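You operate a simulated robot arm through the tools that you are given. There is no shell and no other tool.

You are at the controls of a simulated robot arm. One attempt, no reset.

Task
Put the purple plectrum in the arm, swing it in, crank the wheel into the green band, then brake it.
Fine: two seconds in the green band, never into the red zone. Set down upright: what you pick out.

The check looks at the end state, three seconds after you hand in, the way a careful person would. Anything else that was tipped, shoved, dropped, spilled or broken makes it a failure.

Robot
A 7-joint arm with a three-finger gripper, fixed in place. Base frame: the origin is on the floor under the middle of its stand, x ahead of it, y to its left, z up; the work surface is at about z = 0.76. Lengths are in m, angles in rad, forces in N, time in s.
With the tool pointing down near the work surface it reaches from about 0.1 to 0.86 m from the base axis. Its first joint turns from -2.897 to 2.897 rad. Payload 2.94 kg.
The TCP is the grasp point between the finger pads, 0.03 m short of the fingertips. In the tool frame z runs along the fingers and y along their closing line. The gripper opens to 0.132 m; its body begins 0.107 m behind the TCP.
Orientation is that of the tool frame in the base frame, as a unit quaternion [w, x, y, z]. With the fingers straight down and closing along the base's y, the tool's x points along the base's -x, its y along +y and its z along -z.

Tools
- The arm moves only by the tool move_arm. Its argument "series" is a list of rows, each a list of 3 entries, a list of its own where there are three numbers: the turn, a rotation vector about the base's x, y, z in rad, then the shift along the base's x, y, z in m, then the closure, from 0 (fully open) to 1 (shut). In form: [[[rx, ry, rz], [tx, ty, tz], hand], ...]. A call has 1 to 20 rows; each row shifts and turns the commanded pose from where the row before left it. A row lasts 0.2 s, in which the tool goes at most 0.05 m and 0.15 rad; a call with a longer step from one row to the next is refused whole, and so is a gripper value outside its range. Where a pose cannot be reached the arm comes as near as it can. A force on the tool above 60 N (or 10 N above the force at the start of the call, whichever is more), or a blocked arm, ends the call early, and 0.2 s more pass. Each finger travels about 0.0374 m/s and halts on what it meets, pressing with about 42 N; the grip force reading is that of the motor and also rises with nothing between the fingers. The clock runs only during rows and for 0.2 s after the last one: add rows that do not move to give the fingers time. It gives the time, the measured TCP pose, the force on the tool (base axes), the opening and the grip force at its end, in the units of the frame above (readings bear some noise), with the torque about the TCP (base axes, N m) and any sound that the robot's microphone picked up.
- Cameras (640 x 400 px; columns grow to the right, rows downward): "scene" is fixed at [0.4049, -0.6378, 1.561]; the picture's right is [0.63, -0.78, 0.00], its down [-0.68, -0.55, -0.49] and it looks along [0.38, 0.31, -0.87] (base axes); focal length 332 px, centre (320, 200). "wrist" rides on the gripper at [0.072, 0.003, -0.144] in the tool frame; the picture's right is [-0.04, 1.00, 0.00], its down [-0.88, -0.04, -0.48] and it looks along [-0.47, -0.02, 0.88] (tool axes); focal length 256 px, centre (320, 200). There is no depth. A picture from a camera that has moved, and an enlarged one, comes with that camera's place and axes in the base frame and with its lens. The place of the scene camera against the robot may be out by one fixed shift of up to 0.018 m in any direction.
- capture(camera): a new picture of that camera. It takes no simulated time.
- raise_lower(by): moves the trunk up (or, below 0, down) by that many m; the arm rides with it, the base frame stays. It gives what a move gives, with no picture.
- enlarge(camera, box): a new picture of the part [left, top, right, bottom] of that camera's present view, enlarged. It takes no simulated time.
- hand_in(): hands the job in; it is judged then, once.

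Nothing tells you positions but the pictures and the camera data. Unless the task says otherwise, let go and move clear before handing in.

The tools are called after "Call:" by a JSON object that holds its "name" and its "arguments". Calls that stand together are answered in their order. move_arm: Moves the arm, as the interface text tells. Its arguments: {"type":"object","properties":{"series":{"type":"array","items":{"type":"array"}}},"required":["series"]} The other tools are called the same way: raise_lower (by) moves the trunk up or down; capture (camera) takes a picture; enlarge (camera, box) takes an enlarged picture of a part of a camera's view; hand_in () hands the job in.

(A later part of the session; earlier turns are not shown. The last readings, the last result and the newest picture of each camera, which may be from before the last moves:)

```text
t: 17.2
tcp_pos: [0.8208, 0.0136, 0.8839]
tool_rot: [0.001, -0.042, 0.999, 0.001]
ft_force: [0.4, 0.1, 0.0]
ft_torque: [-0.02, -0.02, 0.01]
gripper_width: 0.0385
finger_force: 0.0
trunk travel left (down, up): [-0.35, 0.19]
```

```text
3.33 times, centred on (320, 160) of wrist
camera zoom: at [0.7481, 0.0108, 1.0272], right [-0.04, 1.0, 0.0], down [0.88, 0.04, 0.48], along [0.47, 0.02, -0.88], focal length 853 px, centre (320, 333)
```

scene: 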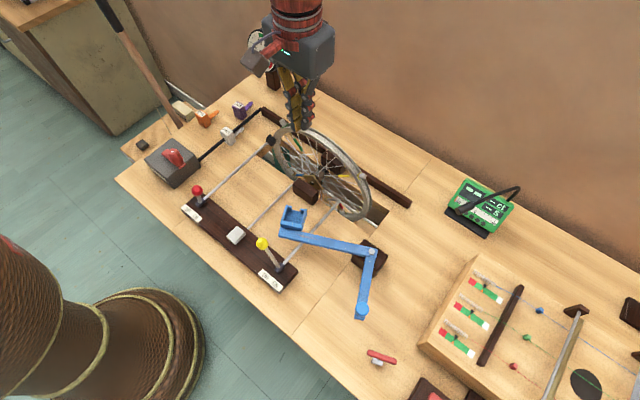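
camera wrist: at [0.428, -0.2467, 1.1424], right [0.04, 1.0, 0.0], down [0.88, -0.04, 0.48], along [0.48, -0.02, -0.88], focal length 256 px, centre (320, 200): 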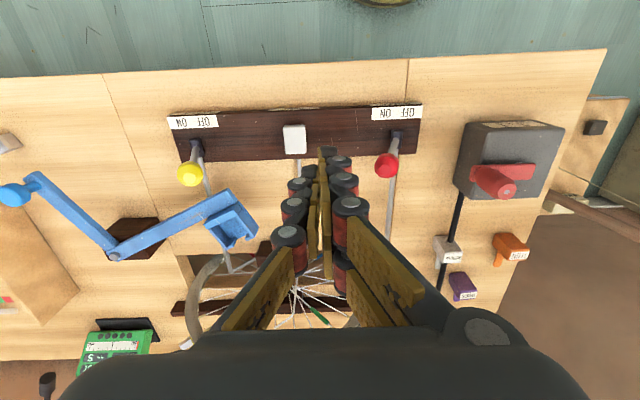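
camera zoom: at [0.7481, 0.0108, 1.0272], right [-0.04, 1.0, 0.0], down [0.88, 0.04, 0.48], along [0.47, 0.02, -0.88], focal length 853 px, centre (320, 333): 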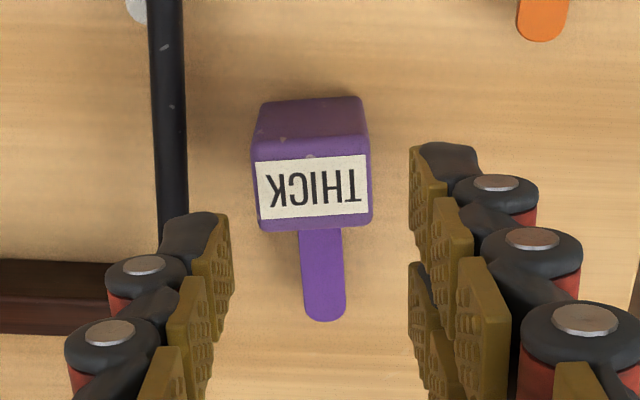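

The block is now aligned between the fingers. I'll lower to just above the shaft level, pinch the top gently, and drag it in +y.

Call:
{"name": "move_arm", "arguments": {"series": [[[0, 0, 0], [0, -0.001, -0.035], 0.71], [[0, 0, 0], [0, 0, -0.032], 0.71], [[0, 0, 0], [0, 0, 0], 0.71], [[0, 0, 0], [0, 0, 0], 0.8], [[0, 0, 0], [0, 0, 0], 0.8], [[0, 0, 0], [0, 0.005, 0], 0.8], [[0, 0, 0], [0, 0.007, 0], 0.8], [[0, 0, 0], [0, 0.007, 0], 0.8], [[0, 0, 0], [0, 0.005, 0], 0.8], [[0, 0, 0], [0, 0, 0], 0.8]]}}

Call:
{"name": "capture", "arguments": {"camera": "wrist"}}

Call:
{"name": "enlarge", "arguments": {"camera": "scene", "box": [190, 60, 300, 140]}}

```text
t: 19.4
tcp_pos: [0.8213, 0.0352, 0.8164]
tool_rot: [-0.001, -0.042, 0.999, 0.0]
ft_force: [-0.7, -0.5, 1.0]
ft_torque: [-0.05, -0.02, 0.0]
gripper_width: 0.031
finger_force: 41.8
trunk travel left (down, up): [-0.35, 0.19]
```

```text
taken
camera wrist: at [0.7487, 0.0332, 0.9608], right [-0.04, 1.0, 0.0], down [0.88, 0.04, 0.47], along [0.47, 0.02, -0.88], focal length 256 px, centre (320, 200)
```

wrist: 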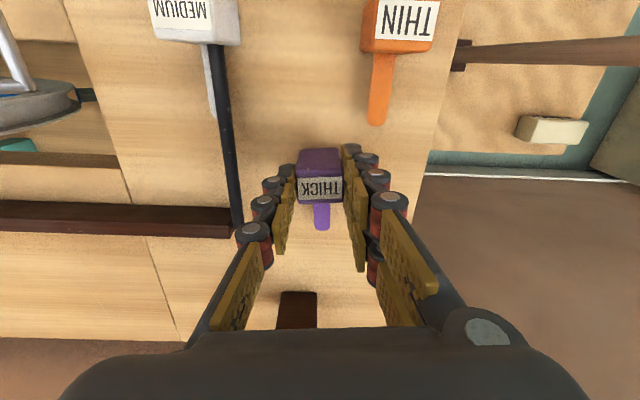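

```text
5.00 times, centred on (245, 100) of scene
camera zoom: at [0.4049, -0.6378, 1.561], right [0.63, -0.78, 0.0], down [-0.68, -0.55, -0.49], along [0.38, 0.31, -0.87], focal length 1662 px, centre (695, 700)
```

zoom: 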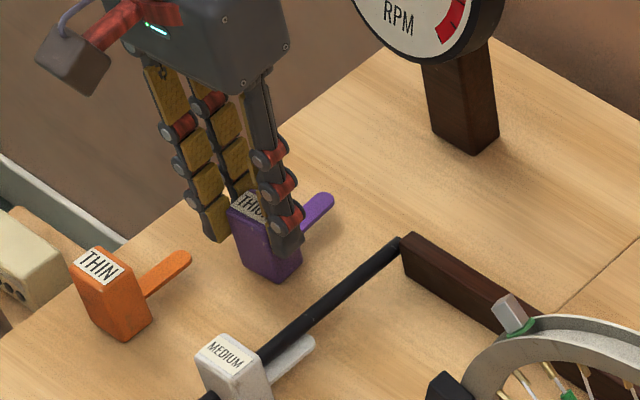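

The drag worked and the block is clear of the shaft. I'll open slightly, go 9 mm deeper, grip again and test a slow 2 cm lift.

Call:
{"name": "move_arm", "arguments": {"series": [[[0, 0, 0], [0, 0, 0], 0.71], [[0, 0, 0], [0, 0, 0], 0.71], [[0, 0, 0], [0, 0, -0.005], 0.71], [[0, 0, 0], [0, 0, -0.004], 0.71], [[0, 0, 0], [0, 0, 0], 0.8], [[0, 0, 0], [0, 0, 0], 0.82], [[0, 0, 0], [0, 0, 0], 0.82], [[0, 0, 0], [0, 0, 0.003], 0.82], [[0, 0, 0], [0, 0, 0.005], 0.82], [[0, 0, 0], [0, 0, 0.006], 0.82], [[0, 0, 0], [0, 0, 0.006], 0.82], [[0, 0, 0], [0, 0, 0], 0.82]]}}

Call:
{"name": "capture", "arguments": {"camera": "wrist"}}

Call:
{"name": "enlarge", "arguments": {"camera": "scene", "box": [190, 60, 300, 140]}}

```text
t: 22.0
tcp_pos: [0.8227, 0.0364, 0.8275]
tool_rot: [-0.001, -0.042, 0.999, 0.0]
ft_force: [0.4, -0.2, -0.4]
ft_torque: [-0.01, 0.01, 0.01]
gripper_width: 0.0305
finger_force: 42.3
trunk travel left (down, up): [-0.35, 0.19]
```

```text
taken
camera wrist: at [0.7488, 0.0331, 0.9719], right [-0.04, 1.0, 0.0], down [0.88, 0.04, 0.47], along [0.47, 0.02, -0.88], focal length 256 px, centre (320, 200)
```

wrist: 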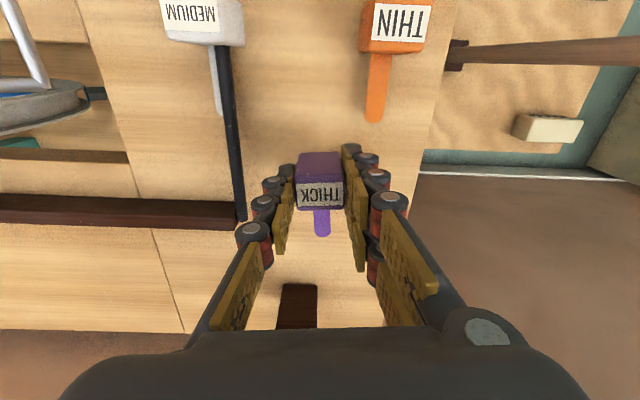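

```text
5.00 times, centred on (245, 100) of scene
camera zoom: at [0.4049, -0.6378, 1.561], right [0.63, -0.78, 0.0], down [-0.68, -0.55, -0.49], along [0.38, 0.31, -0.87], focal length 1662 px, centre (695, 700)
```

zoom: 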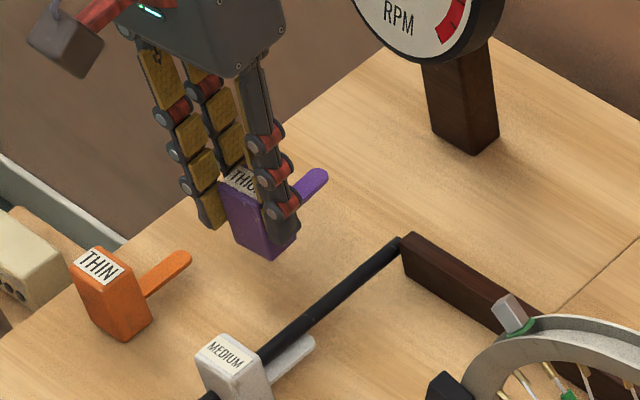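

It is lifted and holding at 42 N. I'll raise it slowly, then check again before travelling.

Call:
{"name": "move_arm", "arguments": {"series": [[[0, 0, 0], [0, 0, 0.01], 0.82], [[0, 0, 0], [0, 0, 0.015], 0.82], [[0, 0, 0], [0, 0, 0.02], 0.82], [[0, 0, 0], [0, 0, 0.02], 0.82], [[0, 0, 0], [0, 0, 0.02], 0.82], [[0, 0, 0], [0, 0, 0.01], 0.82], [[0, 0, 0], [0, 0, 0], 0.82]]}}

Call:
{"name": "capture", "arguments": {"camera": "wrist"}}

Call:
{"name": "enlarge", "arguments": {"camera": "scene", "box": [180, 20, 300, 140]}}

```text
t: 23.6
tcp_pos: [0.8213, 0.0342, 0.9235]
tool_rot: [0.0, -0.042, 0.999, 0.0]
ft_force: [0.3, -0.4, -1.3]
ft_torque: [-0.01, -0.01, 0.01]
gripper_width: 0.0307
finger_force: 42.2
trunk travel left (down, up): [-0.35, 0.19]
```

```text
taken
camera wrist: at [0.7486, 0.033, 1.0675], right [-0.04, 1.0, 0.0], down [0.88, 0.04, 0.47], along [0.47, 0.02, -0.88], focal length 256 px, centre (320, 200)
```

wrist: 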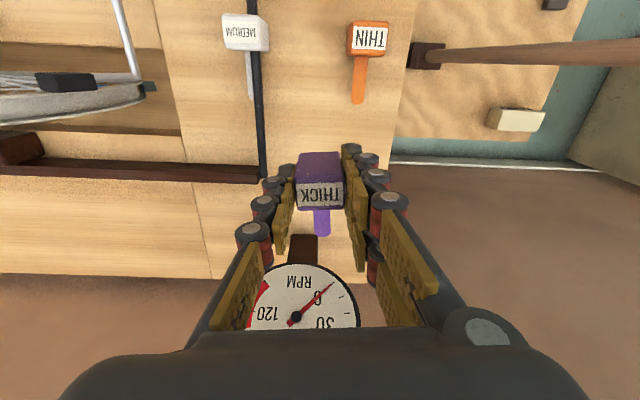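

```text
3.33 times, centred on (240, 80) of scene
camera zoom: at [0.4049, -0.6378, 1.561], right [0.63, -0.78, 0.0], down [-0.68, -0.55, -0.49], along [0.38, 0.31, -0.87], focal length 1108 px, centre (587, 600)
```

zoom: 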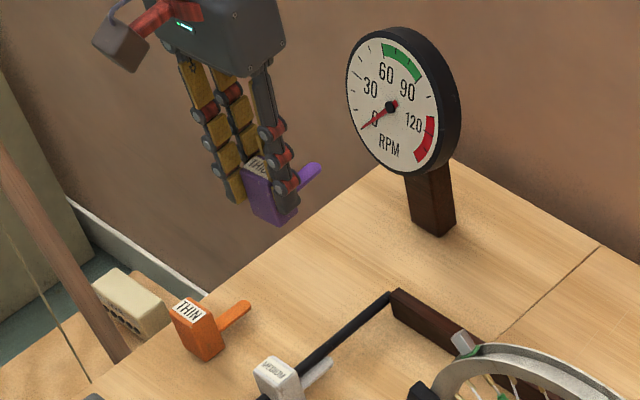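

It holds well. I'll raise it over wheel height, carry it above the holder and turn the tool to match the holder's 25° facing.

Call:
{"name": "move_arm", "arguments": {"series": [[[0, 0, 0], [0, 0, 0.03], 0.82], [[0, 0, 0], [0, 0, 0.04], 0.82], [[0, 0, 0], [0, 0, 0.04], 0.82], [[0, 0, 0], [0, 0, 0.03], 0.82], [[0, 0, 0.029], [-0.0157, -0.0346, 0], 0.82], [[0, 0, 0.029], [-0.0157, -0.0346, 0], 0.82], [[0, 0, 0.029], [-0.0157, -0.0346, 0], 0.82], [[0, 0, 0.029], [-0.0157, -0.0346, 0], 0.82], [[0, 0, 0.029], [-0.0157, -0.0346, 0], 0.82], [[0, 0, 0.029], [-0.0157, -0.0346, 0], 0.82], [[0, 0, 0.029], [-0.0157, -0.0346, 0], 0.82], [[0, 0, 0.029], [-0.0157, -0.0346, 0], 0.82], [[0, 0, 0.029], [-0.0157, -0.0346, 0], 0.82], [[0, 0, 0.03], [-0.0157, -0.0346, 0], 0.82], [[0, 0, 0.03], [-0.0157, -0.0346, 0], 0.82], [[0, 0, 0.03], [-0.0153, -0.0346, 0], 0.82], [[0, 0, 0], [0, 0, 0], 0.82]]}}

Call:
{"name": "capture", "arguments": {"camera": "wrist"}}

Call:
{"name": "capture", "arguments": {"camera": "scene"}}

```text
t: 27.2
tcp_pos: [0.6328, -0.3796, 1.0613]
tool_rot: [0.0, -0.216, 0.976, 0.0]
ft_force: [-0.6, 0.5, -0.3]
ft_torque: [-0.01, 0.0, -0.01]
gripper_width: 0.0303
finger_force: 41.6
trunk travel left (down, up): [-0.35, 0.19]
```

```text
taken
camera wrist: at [0.5652, -0.4068, 1.2068], right [-0.38, 0.92, 0.0], down [0.81, 0.34, 0.48], along [0.44, 0.18, -0.88], focal length 256 px, centre (320, 200)
```

wrist: 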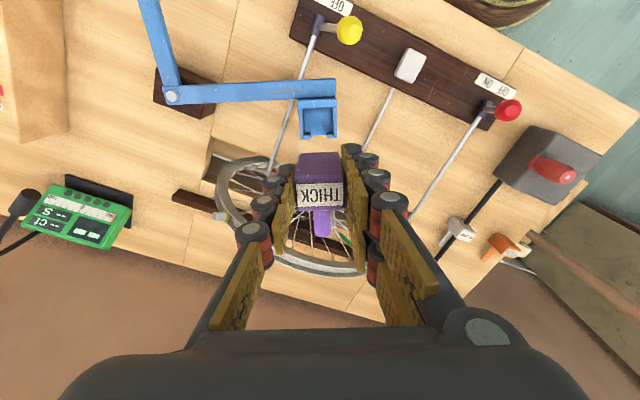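

```text
taken
```

scene: 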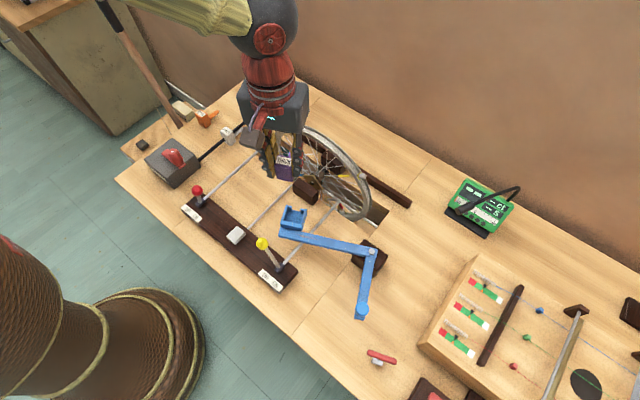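

The block is now above the holder, which shows clearly just past it in the wrist view and looks squarely aligned. I'll enlarge to compute the exact offset.

Call:
{"name": "enlarge", "arguments": {"camera": "wrist", "box": [280, 75, 360, 150]}}

Call:
{"name": "enlarge", "arguments": {"camera": "wrist", "box": [270, 130, 370, 250]}}

```text
5.33 times, centred on (320, 112) of wrist
camera zoom: at [0.5652, -0.4068, 1.2068], right [-0.38, 0.92, 0.0], down [0.81, 0.34, 0.48], along [0.44, 0.18, -0.88], focal length 1365 px, centre (320, 667)
```

zoom: 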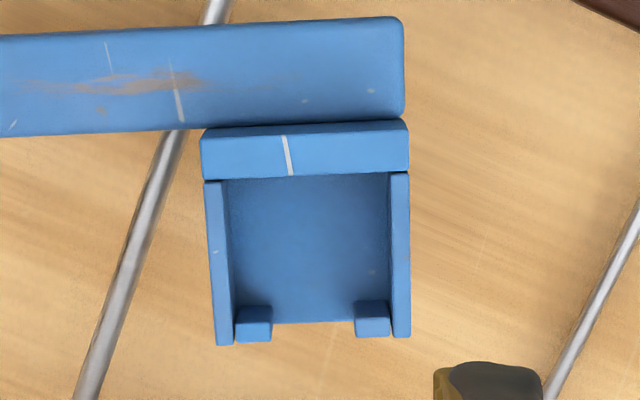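

```text
3.33 times, centred on (320, 190) of wrist
camera zoom: at [0.5652, -0.4068, 1.2068], right [-0.38, 0.92, 0.0], down [0.81, 0.34, 0.48], along [0.44, 0.18, -0.88], focal length 853 px, centre (320, 233)
```

zoom: 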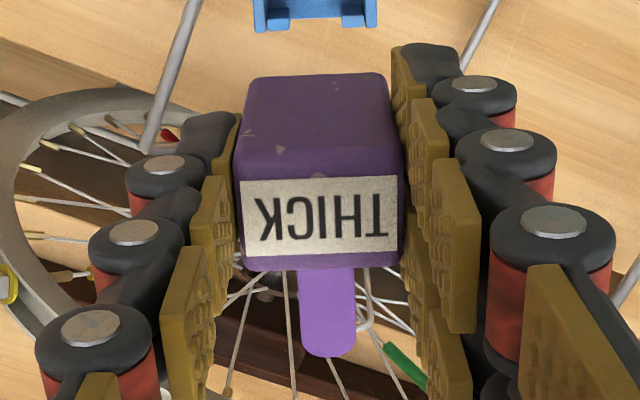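

The cavity is about 4.4 mm behind and 2.1 mm to the side of where the block hangs, with roughly ±4 mm clearance all round. I'll correct that and lower to just above the walls.

Call:
{"name": "move_arm", "arguments": {"series": [[[0, 0, 0], [-0.0031, -0.0038, -0.02], 0.82], [[0, 0, 0], [0, 0, -0.035], 0.82], [[0, 0, 0], [0, 0, -0.035], 0.82], [[0, 0, 0], [0, 0, -0.035], 0.82], [[0, 0, 0], [0, 0, -0.02], 0.82], [[0, 0, 0], [0, 0, 0], 0.82]]}}

Call:
{"name": "capture", "arguments": {"camera": "wrist"}}

Call:
{"name": "enlarge", "arguments": {"camera": "wrist", "box": [270, 90, 370, 250]}}

Call:
{"name": "enlarge", "arguments": {"camera": "scene", "box": [255, 170, 345, 240]}}

```text
t: 28.6
tcp_pos: [0.6308, -0.3816, 0.9162]
tool_rot: [-0.001, -0.216, 0.976, 0.0]
ft_force: [-0.3, 0.8, -1.1]
ft_torque: [0.01, 0.02, 0.01]
gripper_width: 0.0306
finger_force: 41.9
trunk travel left (down, up): [-0.35, 0.19]
```

```text
taken
camera wrist: at [0.5627, -0.4102, 1.0613], right [-0.38, 0.92, 0.0], down [0.81, 0.34, 0.48], along [0.44, 0.18, -0.88], focal length 256 px, centre (320, 200)
```

wrist: 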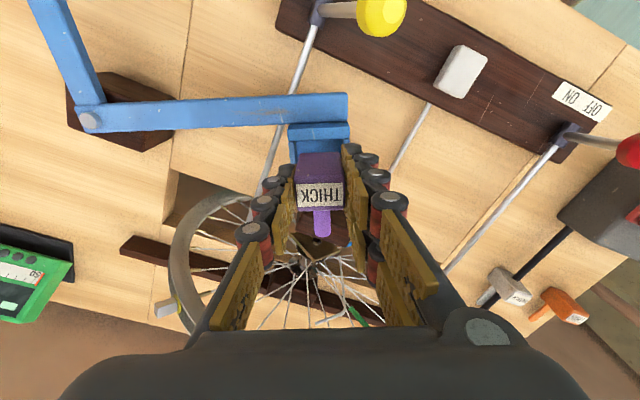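

```text
2.50 times, centred on (320, 170) of wrist
camera zoom: at [0.5627, -0.4102, 1.0613], right [-0.38, 0.92, 0.0], down [0.81, 0.34, 0.48], along [0.44, 0.18, -0.88], focal length 640 px, centre (320, 275)
```

zoom: 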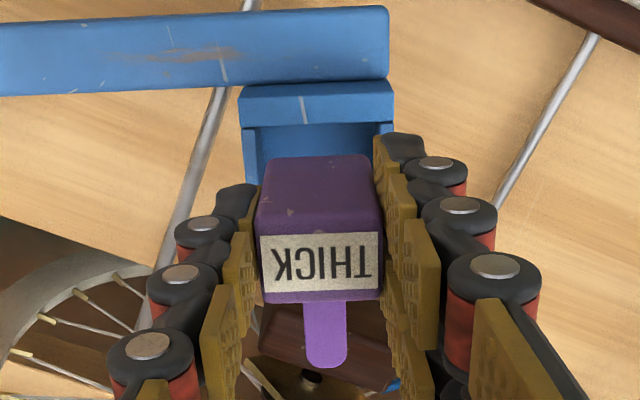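

```text
5.71 times, centred on (300, 205) of scene
camera zoom: at [0.4049, -0.6378, 1.561], right [0.63, -0.78, 0.0], down [-0.68, -0.55, -0.49], along [0.38, 0.31, -0.87], focal length 1899 px, centre (434, 171)
```

zoom: 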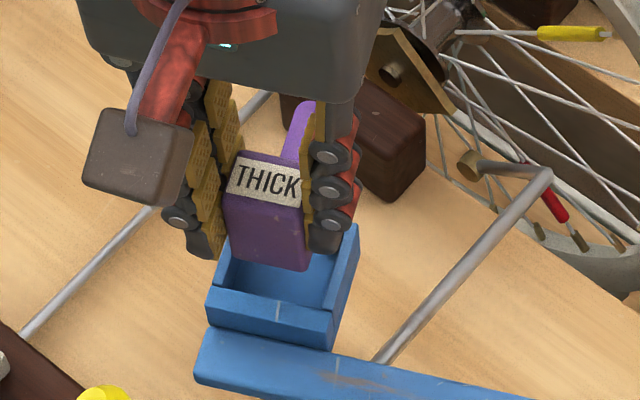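

The block is centred within about 2 mm of the cavity. I'll nudge it in and lower until the fingertips sit just above the wall tops.

Call:
{"name": "move_arm", "arguments": {"series": [[[0, 0, 0], [-0.0009, -0.0015, -0.01], 0.82], [[0, 0, 0], [0, 0, -0.01], 0.82], [[0, 0, 0], [0, 0, -0.008], 0.82], [[0, 0, 0], [0, 0, -0.006], 0.82], [[0, 0, 0], [0, 0, 0], 0.82]]}}

Call:
{"name": "enlarge", "arguments": {"camera": "wrist", "box": [270, 90, 370, 250]}}

Call:
{"name": "enlarge", "arguments": {"camera": "scene", "box": [255, 170, 345, 240]}}

```text
t: 29.8
tcp_pos: [0.6297, -0.3844, 0.8844]
tool_rot: [-0.001, -0.216, 0.976, 0.0]
ft_force: [-0.9, -0.1, -0.7]
ft_torque: [0.01, 0.01, -0.01]
gripper_width: 0.0307
finger_force: 41.9
trunk travel left (down, up): [-0.35, 0.19]
```

```text
2.50 times, centred on (320, 170) of wrist
camera zoom: at [0.562, -0.4122, 1.0278], right [-0.38, 0.92, 0.0], down [0.81, 0.34, 0.48], along [0.44, 0.18, -0.88], focal length 640 px, centre (320, 275)
```

zoom: 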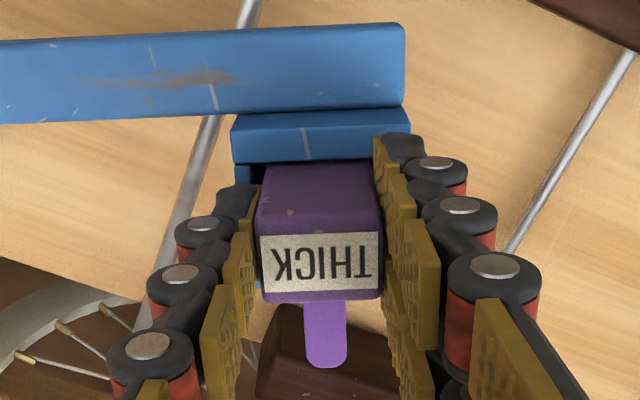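

```text
5.71 times, centred on (300, 205) of scene
camera zoom: at [0.4049, -0.6378, 1.561], right [0.63, -0.78, 0.0], down [-0.68, -0.55, -0.49], along [0.38, 0.31, -0.87], focal length 1899 px, centre (434, 171)
```

zoom: 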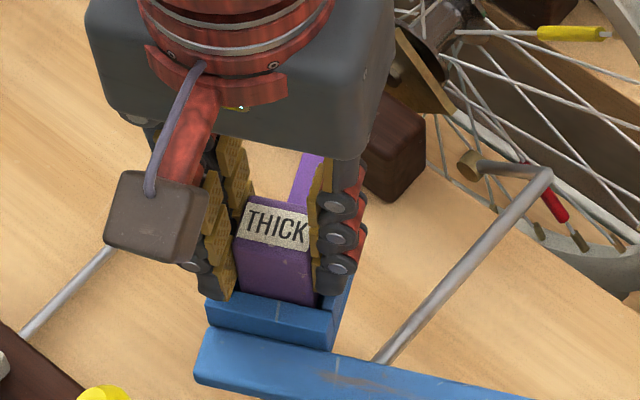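

The block is 1 cm inside the walls and centred. I'll lower 3 mm more and release.

Call:
{"name": "move_arm", "arguments": {"series": [[[0, 0, 0], [0, 0, -0.003], 0.82], [[0, 0, 0], [0, 0, 0], 0.82], [[0, 0, 0], [0, 0, 0], 0.72], [[0, 0, 0], [0, 0, 0], 0.62], [[0, 0, 0], [0, 0, 0], 0.55], [[0, 0, 0], [0, 0, 0], 0.55], [[0, 0, 0], [0, 0, 0], 0.55]]}}

Call:
{"name": "enlarge", "arguments": {"camera": "wrist", "box": [270, 90, 370, 250]}}

Call:
{"name": "enlarge", "arguments": {"camera": "scene", "box": [255, 170, 345, 240]}}

```text
t: 31.4
tcp_pos: [0.6281, -0.3849, 0.8806]
tool_rot: [0.0, -0.216, 0.976, 0.0]
ft_force: [-0.3, -0.1, -0.4]
ft_torque: [0.02, 0.04, 0.0]
gripper_width: 0.0592
finger_force: 0.0
trunk travel left (down, up): [-0.35, 0.19]
```

```text
2.50 times, centred on (320, 170) of wrist
camera zoom: at [0.5617, -0.4124, 1.0253], right [-0.38, 0.92, 0.0], down [0.81, 0.34, 0.48], along [0.44, 0.18, -0.88], focal length 640 px, centre (320, 275)
```

zoom: 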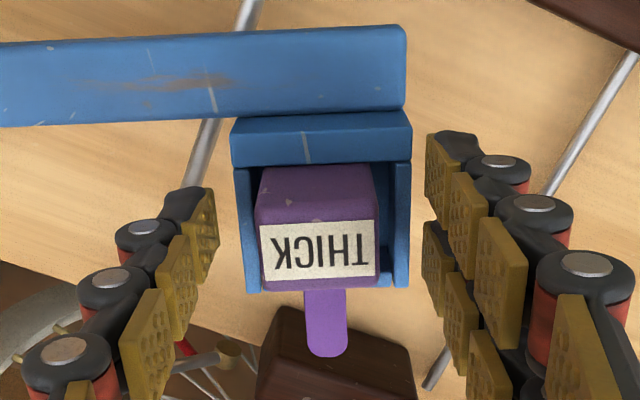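

```text
5.71 times, centred on (300, 205) of scene
camera zoom: at [0.4049, -0.6378, 1.561], right [0.63, -0.78, 0.0], down [-0.68, -0.55, -0.49], along [0.38, 0.31, -0.87], focal length 1899 px, centre (434, 171)
```

zoom: 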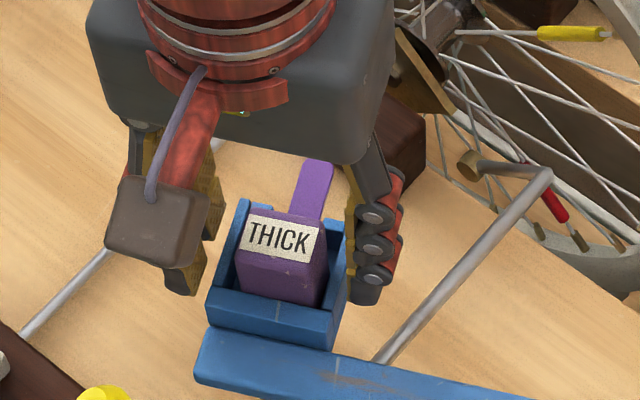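

The purple plectrum dropped into the holder and stands upright with its blade through the front gap. I'll rise straight up and check it from above.

Call:
{"name": "move_arm", "arguments": {"series": [[[0, 0, 0], [0, 0, 0.02], 0.5], [[0, 0, 0], [0, 0, 0.04], 0.5], [[0, 0, 0], [0, 0, 0.045], 0.5], [[0, 0, 0], [0, 0, 0.045], 0.5], [[0, 0, -0.1], [0, 0, 0.02], 0.5], [[0, 0, -0.1], [-0.02, -0.02, 0], 0.5], [[0, 0, -0.12], [-0.02, -0.03, 0], 0.5], [[0, 0, -0.116], [-0.02, -0.03, 0], 0.5], [[0, 0, 0], [0, -0.03, 0], 0.5], [[0, 0, 0], [0, 0, 0], 0.5]]}}

Call:
{"name": "capture", "arguments": {"camera": "wrist"}}

Call:
{"name": "enlarge", "arguments": {"camera": "scene", "box": [250, 110, 420, 330]}}

Call:
{"name": "enlarge", "arguments": {"camera": "scene", "box": [265, 180, 355, 250]}}

```text
t: 33.6
tcp_pos: [0.5684, -0.4944, 1.0512]
tool_rot: [0.0, 0.002, 1.0, 0.001]
ft_force: [-0.5, -0.2, -0.2]
ft_torque: [-0.02, -0.03, 0.0]
gripper_width: 0.066
finger_force: 0.0
trunk travel left (down, up): [-0.35, 0.19]
```

```text
taken
camera wrist: at [0.4954, -0.4913, 1.1958], right [0.04, 1.0, 0.0], down [0.88, -0.04, 0.48], along [0.47, -0.02, -0.88], focal length 256 px, centre (320, 200)
```

wrist: 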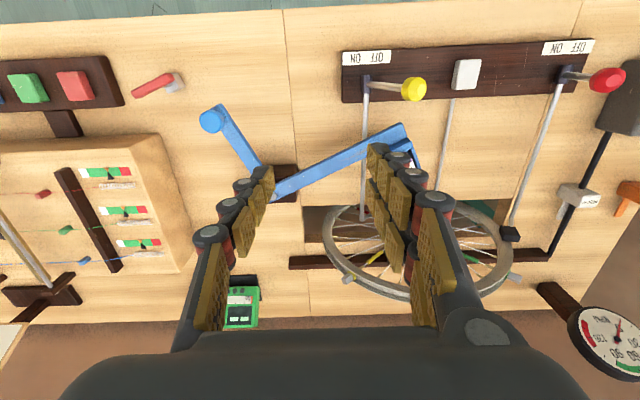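

```text
1.82 times, centred on (335, 220) of scene
camera zoom: at [0.4049, -0.6378, 1.561], right [0.63, -0.78, 0.0], down [-0.68, -0.55, -0.49], along [0.38, 0.31, -0.87], focal length 604 px, centre (293, 164)
```

zoom: 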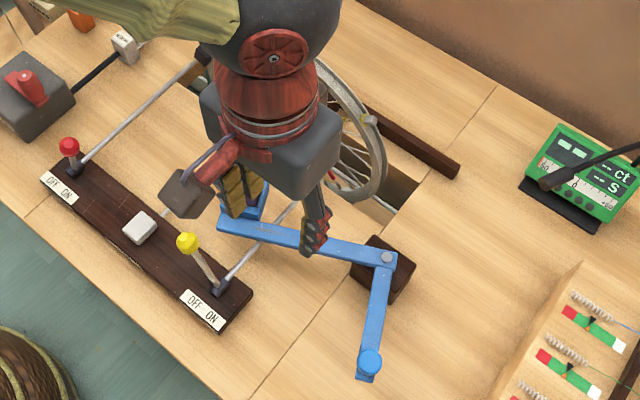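

```text
5.71 times, centred on (310, 215) of scene
camera zoom: at [0.4049, -0.6378, 1.561], right [0.63, -0.78, 0.0], down [-0.68, -0.55, -0.49], along [0.38, 0.31, -0.87], focal length 1899 px, centre (377, 114)
```

zoom: 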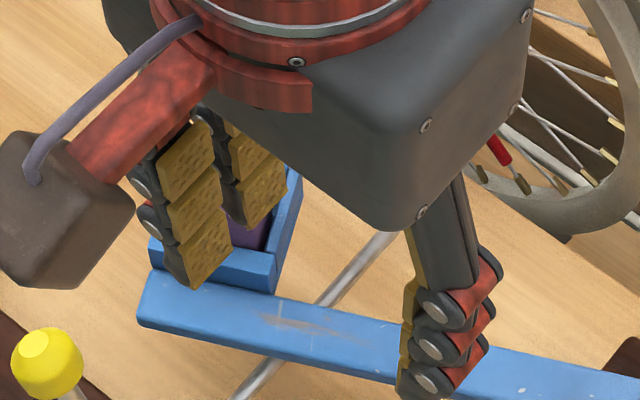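

The knob of the blue arm sits at about (0.556, -0.632). I'll move the open gripper above it so I can straddle it and swing the arm in.

Call:
{"name": "move_arm", "arguments": {"series": [[[0, 0, 0], [-0.003, -0.035, -0.02], 0.5], [[0, 0, 0], [-0.003, -0.035, -0.02], 0.5], [[0, 0, 0], [-0.003, -0.035, -0.02], 0.5], [[0, 0, 0], [-0.0034, -0.0326, -0.02], 0.5], [[0, 0, 0], [0, 0, -0.02], 0.5], [[0, 0, 0], [0, 0, 0], 0.5]]}}

Call:
{"name": "capture", "arguments": {"camera": "wrist"}}

Call:
{"name": "enlarge", "arguments": {"camera": "scene", "box": [265, 180, 345, 240]}}

Call:
{"name": "capture", "arguments": {"camera": "scene"}}

```text
t: 35.0
tcp_pos: [0.5566, -0.6326, 0.9508]
tool_rot: [0.0, 0.001, 1.0, 0.0]
ft_force: [-0.1, 0.4, 0.4]
ft_torque: [0.01, -0.02, 0.0]
gripper_width: 0.0659
finger_force: 0.2
trunk travel left (down, up): [-0.35, 0.19]
```

```text
taken
camera wrist: at [0.4831, -0.6293, 1.0954], right [0.04, 1.0, 0.0], down [0.88, -0.04, 0.48], along [0.47, -0.02, -0.88], focal length 256 px, centre (320, 200)
```

wrist: 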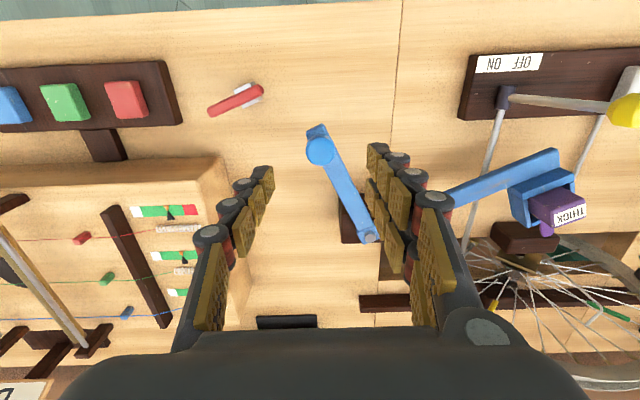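

```text
6.67 times, centred on (305, 210) of scene
camera zoom: at [0.4049, -0.6378, 1.561], right [0.63, -0.78, 0.0], down [-0.68, -0.55, -0.49], along [0.38, 0.31, -0.87], focal length 2216 px, centre (420, 133)
```

zoom: 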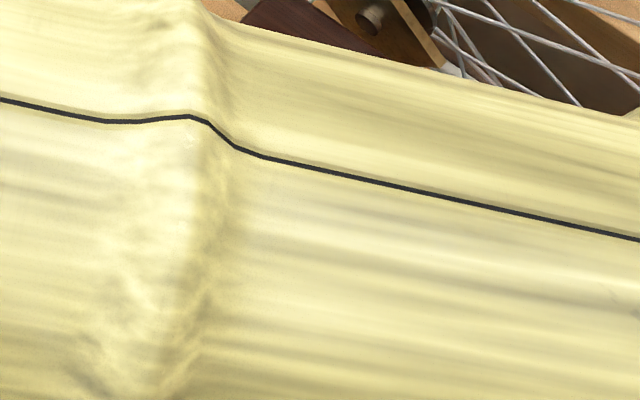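

```text
taken
```

scene: 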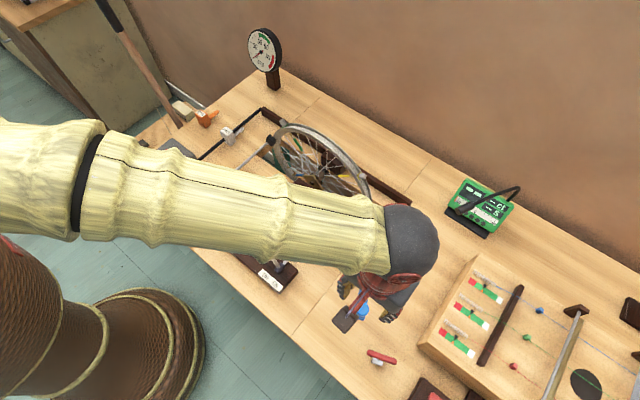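

The knob is centred between the fingers. I'll check the plectrum's seat and the knob's shape from here.

Call:
{"name": "enlarge", "arguments": {"camera": "wrist", "box": [480, 130, 620, 270]}}

Call:
{"name": "enlarge", "arguments": {"camera": "wrist", "box": [270, 110, 400, 260]}}

```text
2.86 times, centred on (550, 200) of wrist
camera zoom: at [0.4831, -0.6293, 1.0954], right [0.04, 1.0, 0.0], down [0.88, -0.04, 0.48], along [0.47, -0.02, -0.88], focal length 731 px, centre (-337, 200)
```

zoom: 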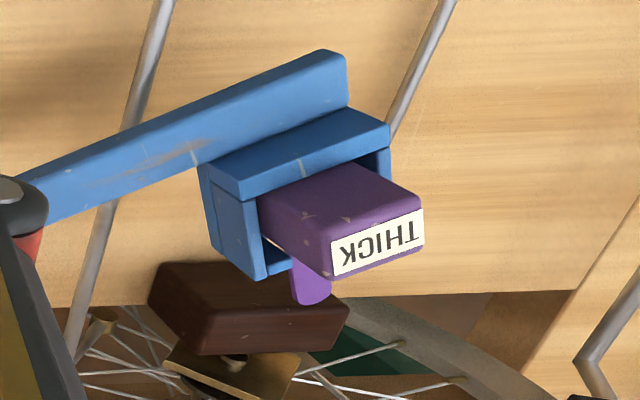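

```text
2.67 times, centred on (335, 185) of wrist
camera zoom: at [0.4831, -0.6293, 1.0954], right [0.04, 1.0, 0.0], down [0.88, -0.04, 0.48], along [0.47, -0.02, -0.88], focal length 683 px, centre (280, 240)
```

zoom: 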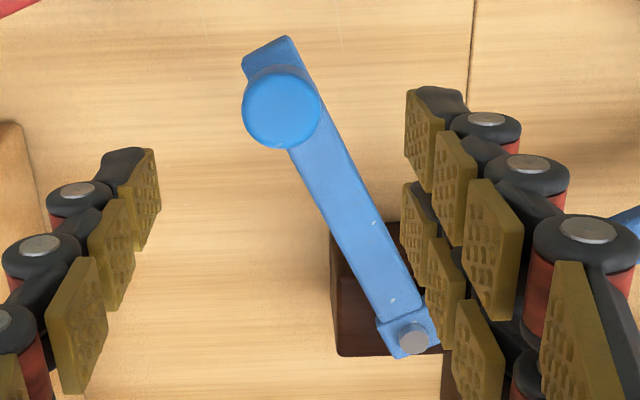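

The plectrum sits properly. I'll lower so the fingertips are beside the knob but above the bar, and narrow the fingers to cage it.

Call:
{"name": "move_arm", "arguments": {"series": [[[0, 0, 0], [-0.001, 0, -0.03], 0.5], [[0, 0, 0], [0, 0, -0.03], 0.6], [[0, 0, 0], [0, 0, -0.015], 0.7], [[0, 0, 0], [0, 0, 0], 0.74], [[0, 0, 0], [0, 0, 0], 0.74], [[0, 0, 0], [0, 0, 0], 0.74]]}}

Call:
{"name": "capture", "arguments": {"camera": "wrist"}}

Call:
{"name": "enlarge", "arguments": {"camera": "wrist", "box": [260, 110, 380, 230]}}

```text
t: 36.4
tcp_pos: [0.555, -0.6322, 0.8754]
tool_rot: [0.0, 0.001, 1.0, 0.0]
ft_force: [0.8, 1.2, 0.9]
ft_torque: [-0.04, -0.01, 0.0]
gripper_width: 0.0344
finger_force: 0.1
trunk travel left (down, up): [-0.35, 0.19]
```

```text
taken
camera wrist: at [0.4825, -0.6292, 1.0205], right [0.04, 1.0, 0.0], down [0.88, -0.04, 0.48], along [0.47, -0.02, -0.88], focal length 256 px, centre (320, 200)
```

wrist: 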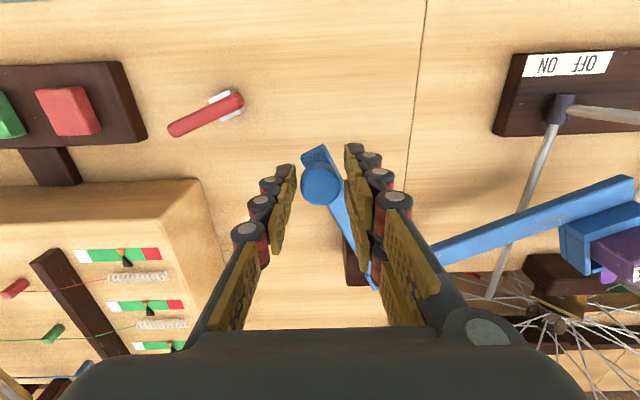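

```text
3.33 times, centred on (320, 170) of wrist
camera zoom: at [0.4825, -0.6292, 1.0205], right [0.04, 1.0, 0.0], down [0.88, -0.04, 0.48], along [0.47, -0.02, -0.88], focal length 853 px, centre (320, 300)
```

zoom: 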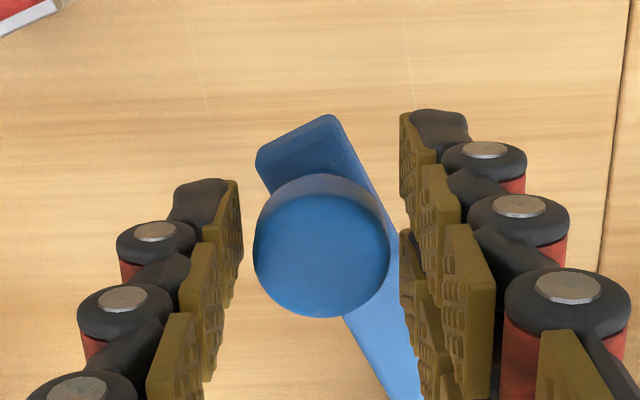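

The knob is caged. I'll swing the arm slowly through the first 15° of its arc and check.

Call:
{"name": "move_arm", "arguments": {"series": [[[0, 0, 0], [0, 0.0035, 0], 0.74], [[0, 0, 0], [-0.0022, 0.0057, 0], 0.74], [[0, 0, 0], [-0.0022, 0.0057, 0], 0.74], [[0, 0, 0], [-0.0017, 0.0058, 0], 0.74], [[0, 0, 0], [-0.0017, 0.0058, 0], 0.74], [[0, 0, 0], [-0.0012, 0.0059, 0], 0.74], [[0, 0, 0], [-0.0012, 0.0059, 0], 0.74], [[0, 0, 0], [0, 0, 0], 0.74]]}}

Call:
{"name": "capture", "arguments": {"camera": "wrist"}}

Call:
{"name": "enlarge", "arguments": {"camera": "wrist", "box": [440, 130, 640, 330]}}

Call:
{"name": "capture", "arguments": {"camera": "scene"}}

```text
t: 38.2
tcp_pos: [0.5462, -0.593, 0.8761]
tool_rot: [0.001, 0.001, 1.0, 0.0]
ft_force: [0.8, -0.2, -0.8]
ft_torque: [0.03, -0.02, 0.01]
gripper_width: 0.0342
finger_force: 0.0
trunk travel left (down, up): [-0.35, 0.19]
```

```text
taken
camera wrist: at [0.4725, -0.5907, 1.0197], right [0.04, 1.0, 0.0], down [0.88, -0.04, 0.47], along [0.47, -0.02, -0.88], focal length 256 px, centre (320, 200)
```

wrist: 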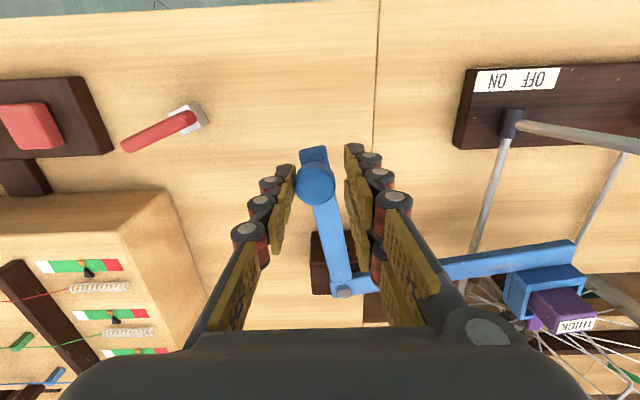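

```text
2.00 times, centred on (540, 230) of wrist
camera zoom: at [0.4725, -0.5907, 1.0197], right [0.04, 1.0, 0.0], down [0.88, -0.04, 0.47], along [0.47, -0.02, -0.88], focal length 512 px, centre (-120, 140)
```

zoom: 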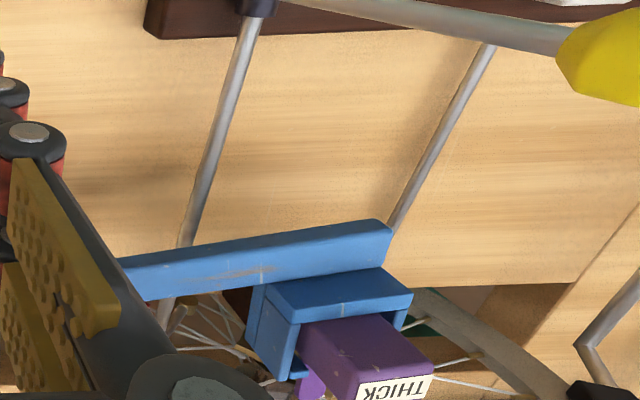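

```text
taken
```

scene: 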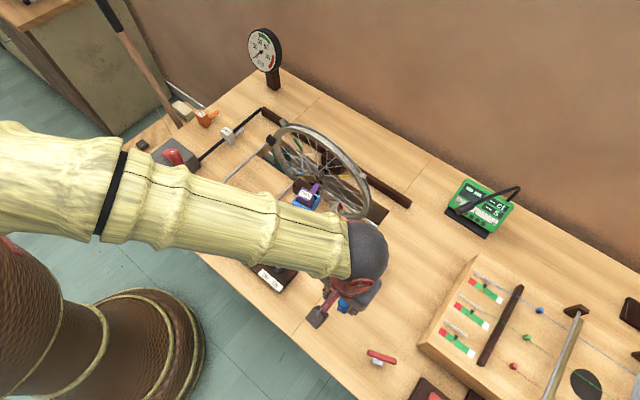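

The arm is swinging in smoothly with the plectrum still upright. I'll look at the blade's approach to the spokes.

Call:
{"name": "enlarge", "arguments": {"camera": "scene", "box": [270, 160, 350, 220]}}

```text
6.67 times, centred on (310, 190) of scene
camera zoom: at [0.4049, -0.6378, 1.561], right [0.63, -0.78, 0.0], down [-0.68, -0.55, -0.49], along [0.38, 0.31, -0.87], focal length 2216 px, centre (387, 267)
```

zoom: 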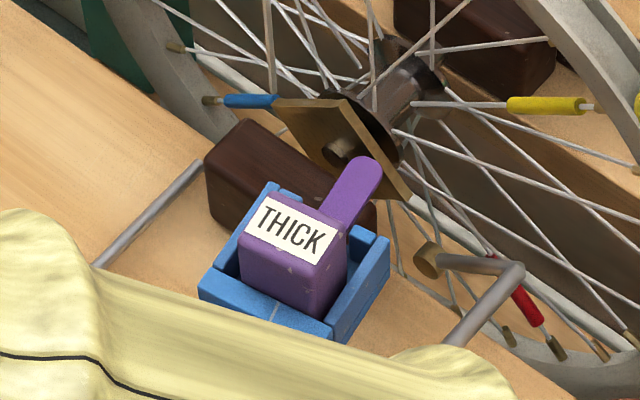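

The blade is just short of the spokes beside the bearing plate. I'll continue the arc slowly and watch the force.

Call:
{"name": "move_arm", "arguments": {"series": [[[0, 0, 0], [-0.0006, 0.004, 0], 0.74], [[0, 0, 0], [-0.0005, 0.004, 0], 0.74], [[0, 0, 0], [-0.0003, 0.004, 0], 0.74], [[0, 0, 0], [0, 0, 0], 0.74]]}}

Call:
{"name": "enlarge", "arguments": {"camera": "scene", "box": [270, 160, 350, 220]}}

Call:
{"name": "capture", "arguments": {"camera": "wrist"}}

```text
t: 39.2
tcp_pos: [0.5445, -0.5814, 0.8759]
tool_rot: [0.0, 0.001, 1.0, 0.0]
ft_force: [0.7, 1.1, -0.1]
ft_torque: [0.01, -0.03, -0.02]
gripper_width: 0.035
finger_force: 0.8
trunk travel left (down, up): [-0.35, 0.19]
```

```text
6.67 times, centred on (310, 190) of scene
camera zoom: at [0.4049, -0.6378, 1.561], right [0.63, -0.78, 0.0], down [-0.68, -0.55, -0.49], along [0.38, 0.31, -0.87], focal length 2216 px, centre (387, 267)
```

zoom: 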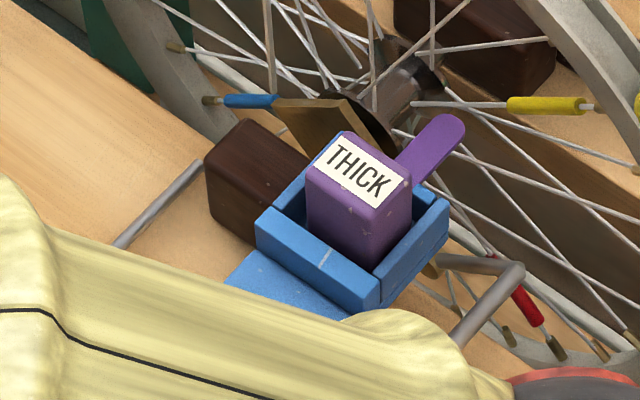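

```text
taken
camera wrist: at [0.4712, -0.5781, 1.0199], right [0.04, 1.0, 0.0], down [0.88, -0.04, 0.47], along [0.47, -0.02, -0.88], focal length 256 px, centre (320, 200)
```

wrist: 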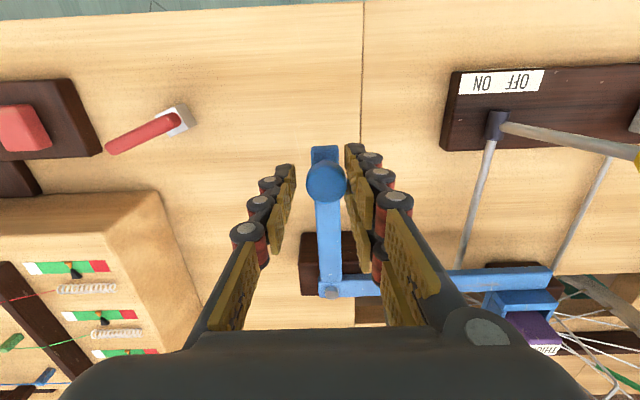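

The arm snapped forward by itself to its inner position: its bar now lies along y (about 90°) and the blade is among the spokes. I'll open, rise clear and inspect it from above.

Call:
{"name": "move_arm", "arguments": {"series": [[[0, 0, 0], [0, 0, 0], 0.65], [[0, 0, 0], [0, 0, 0], 0.55], [[0, 0, 0], [0, 0, 0.03], 0.5], [[0, 0, 0], [0, 0, 0.045], 0.5], [[0, 0, 0], [0, 0, 0.045], 0.5], [[0, 0, 0], [0, 0, 0.045], 0.5], [[0, 0, 0], [0, 0.04, 0.02], 0.5], [[0, 0, 0], [0, 0.045, 0], 0.5], [[0, 0, 0], [0, 0.045, 0], 0.5], [[0, 0, 0], [0, 0.045, 0], 0.5], [[0, 0, 0], [0, 0.045, 0], 0.5], [[0, 0, 0], [0, 0, 0], 0.5]]}}

Call:
{"name": "capture", "arguments": {"camera": "wrist"}}

Call:
{"name": "enlarge", "arguments": {"camera": "scene", "box": [250, 110, 420, 330]}}

Call:
{"name": "capture", "arguments": {"camera": "scene"}}

```text
t: 41.8
tcp_pos: [0.5441, -0.3605, 1.0605]
tool_rot: [0.0, 0.0, 1.0, 0.0]
ft_force: [-0.3, 0.3, 0.4]
ft_torque: [0.01, 0.0, 0.0]
gripper_width: 0.0657
finger_force: 0.0
trunk travel left (down, up): [-0.35, 0.19]
```

```text
taken
camera wrist: at [0.4713, -0.3576, 1.2045], right [0.04, 1.0, 0.0], down [0.88, -0.04, 0.48], along [0.47, -0.02, -0.88], focal length 256 px, centre (320, 200)
```

wrist: 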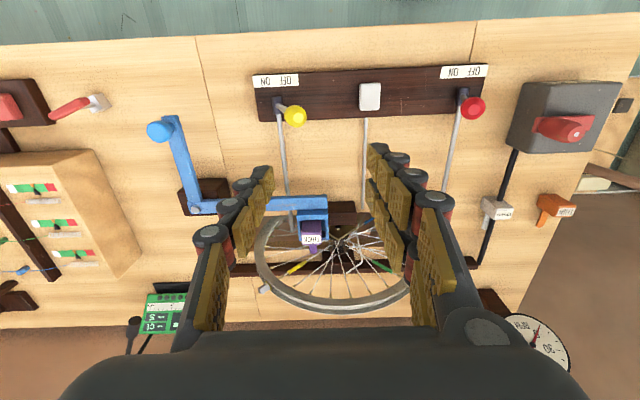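

```text
1.82 times, centred on (335, 220) of scene
camera zoom: at [0.4049, -0.6378, 1.561], right [0.63, -0.78, 0.0], down [-0.68, -0.55, -0.49], along [0.38, 0.31, -0.87], focal length 604 px, centre (293, 164)
```

zoom: 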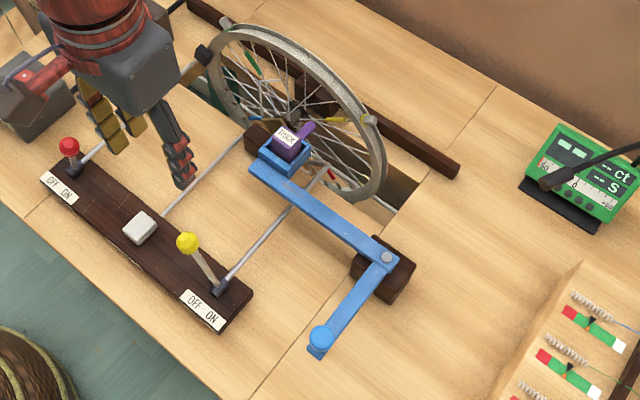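

```text
taken
```

scene: 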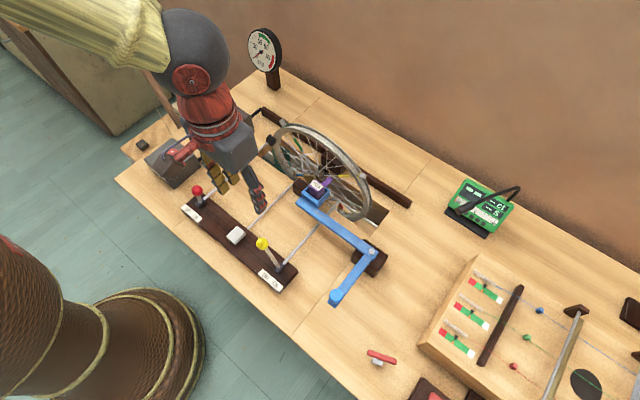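

Call:
{"name": "enlarge", "arguments": {"camera": "wrist", "box": [260, 180, 400, 280]}}

Call:
{"name": "enlarge", "arguments": {"camera": "scene", "box": [285, 150, 365, 210]}}

Call:
{"name": "enlarge", "arguments": {"camera": "wrist", "box": [430, 60, 630, 230]}}

```text
4.00 times, centred on (330, 230) of wrist
camera zoom: at [0.4713, -0.3576, 1.2045], right [0.04, 1.0, 0.0], down [0.88, -0.04, 0.48], along [0.47, -0.02, -0.88], focal length 1024 px, centre (280, 80)
```

zoom: 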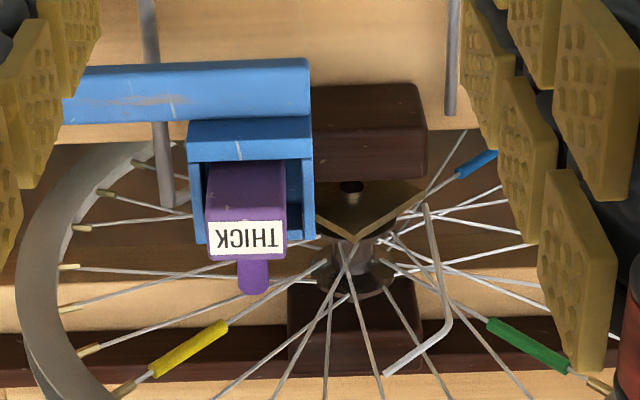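

```text
6.67 times, centred on (325, 180) of scene
camera zoom: at [0.4049, -0.6378, 1.561], right [0.63, -0.78, 0.0], down [-0.68, -0.55, -0.49], along [0.38, 0.31, -0.87], focal length 2216 px, centre (287, 333)
```

zoom: 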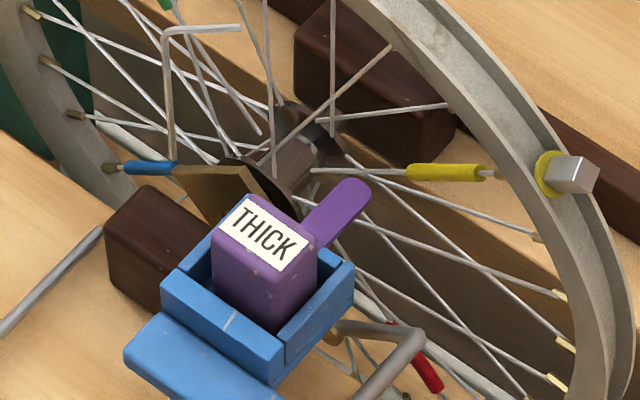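

```text
2.35 times, centred on (530, 145) of wrist
camera zoom: at [0.4713, -0.3576, 1.2045], right [0.04, 1.0, 0.0], down [0.88, -0.04, 0.48], along [0.47, -0.02, -0.88], focal length 602 px, centre (-174, 329)
```

zoom: 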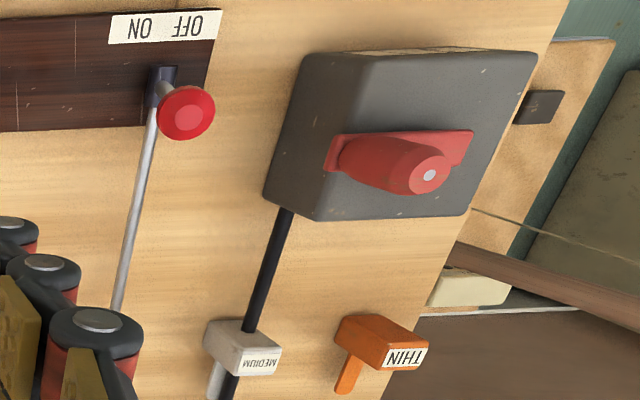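

The blade reaches in among the spokes and the arm stays put. The red BRAKE knob triangulates to (0.526, -0.180, 0.888), leaning 20° to ON. I'll go above it to straddle it and push it to OFF.

Call:
{"name": "move_arm", "arguments": {"series": [[[0, 0, 0], [-0.0036, 0.0361, -0.01], 0.62], [[0, 0, 0], [-0.0036, 0.0361, -0.01], 0.62], [[0, 0, 0], [-0.0036, 0.0361, -0.01], 0.62], [[0, 0, 0], [-0.0036, 0.0361, -0.015], 0.62], [[0, 0, 0], [-0.0036, 0.0361, -0.015], 0.62], [[0, 0, 0], [0, 0, -0.02], 0.62], [[0, 0, 0], [0, 0, 0], 0.62]]}}

Call:
{"name": "capture", "arguments": {"camera": "wrist"}}

Call:
{"name": "enlarge", "arguments": {"camera": "wrist", "box": [260, 110, 380, 230]}}

```text
t: 43.4
tcp_pos: [0.5264, -0.1809, 0.9803]
tool_rot: [0.001, 0.001, 1.0, 0.0]
ft_force: [-0.5, -1.1, 0.7]
ft_torque: [0.04, -0.04, 0.01]
gripper_width: 0.05
finger_force: 0.0
trunk travel left (down, up): [-0.35, 0.19]
```

```text
taken
camera wrist: at [0.4527, -0.1778, 1.1249], right [0.04, 1.0, 0.0], down [0.88, -0.04, 0.48], along [0.48, -0.02, -0.88], focal length 256 px, centre (320, 200)
```

wrist: 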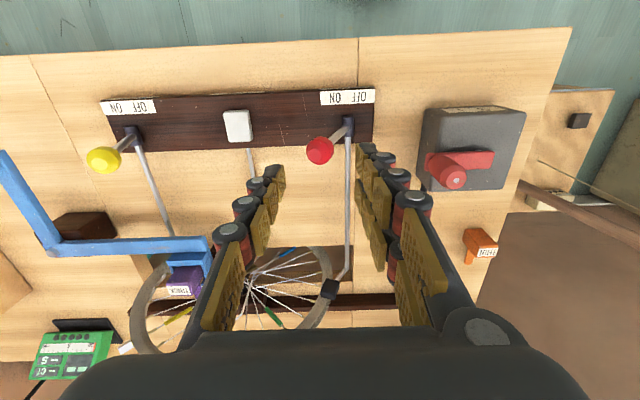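

```text
3.33 times, centred on (320, 170) of wrist
camera zoom: at [0.4527, -0.1778, 1.1249], right [0.04, 1.0, 0.0], down [0.88, -0.04, 0.48], along [0.48, -0.02, -0.88], focal length 853 px, centre (320, 300)
```

zoom: 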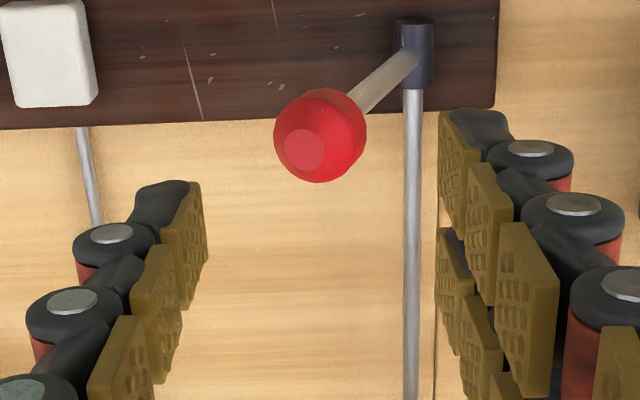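

The knob is centred under the fingers. Before pushing, I'll measure the crank box next to it so the fingers don't bump it.

Call:
{"name": "enlarge", "arguments": {"camera": "wrist", "box": [400, 90, 540, 210]}}

Call:
{"name": "enlarge", "arguments": {"camera": "scene", "box": [130, 120, 230, 220]}}

```text
3.33 times, centred on (470, 150) of wrist
camera zoom: at [0.4527, -0.1778, 1.1249], right [0.04, 1.0, 0.0], down [0.88, -0.04, 0.48], along [0.48, -0.02, -0.88], focal length 853 px, centre (-180, 367)
```

zoom: 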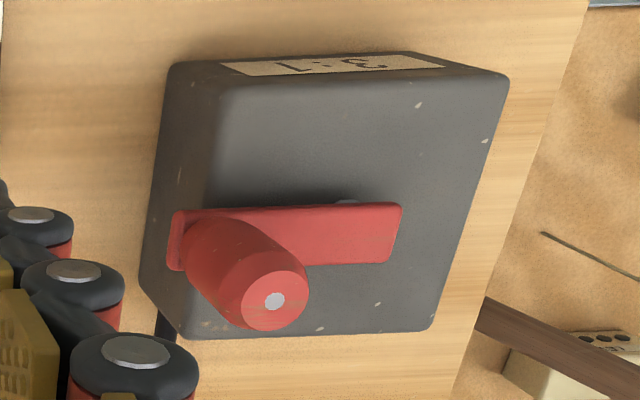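

```text
4.00 times, centred on (180, 170) of scene
camera zoom: at [0.4049, -0.6378, 1.561], right [0.63, -0.78, 0.0], down [-0.68, -0.55, -0.49], along [0.38, 0.31, -0.87], focal length 1329 px, centre (880, 320)
```

zoom: 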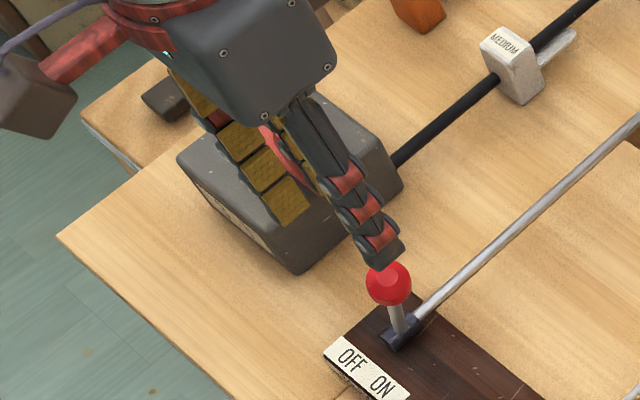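

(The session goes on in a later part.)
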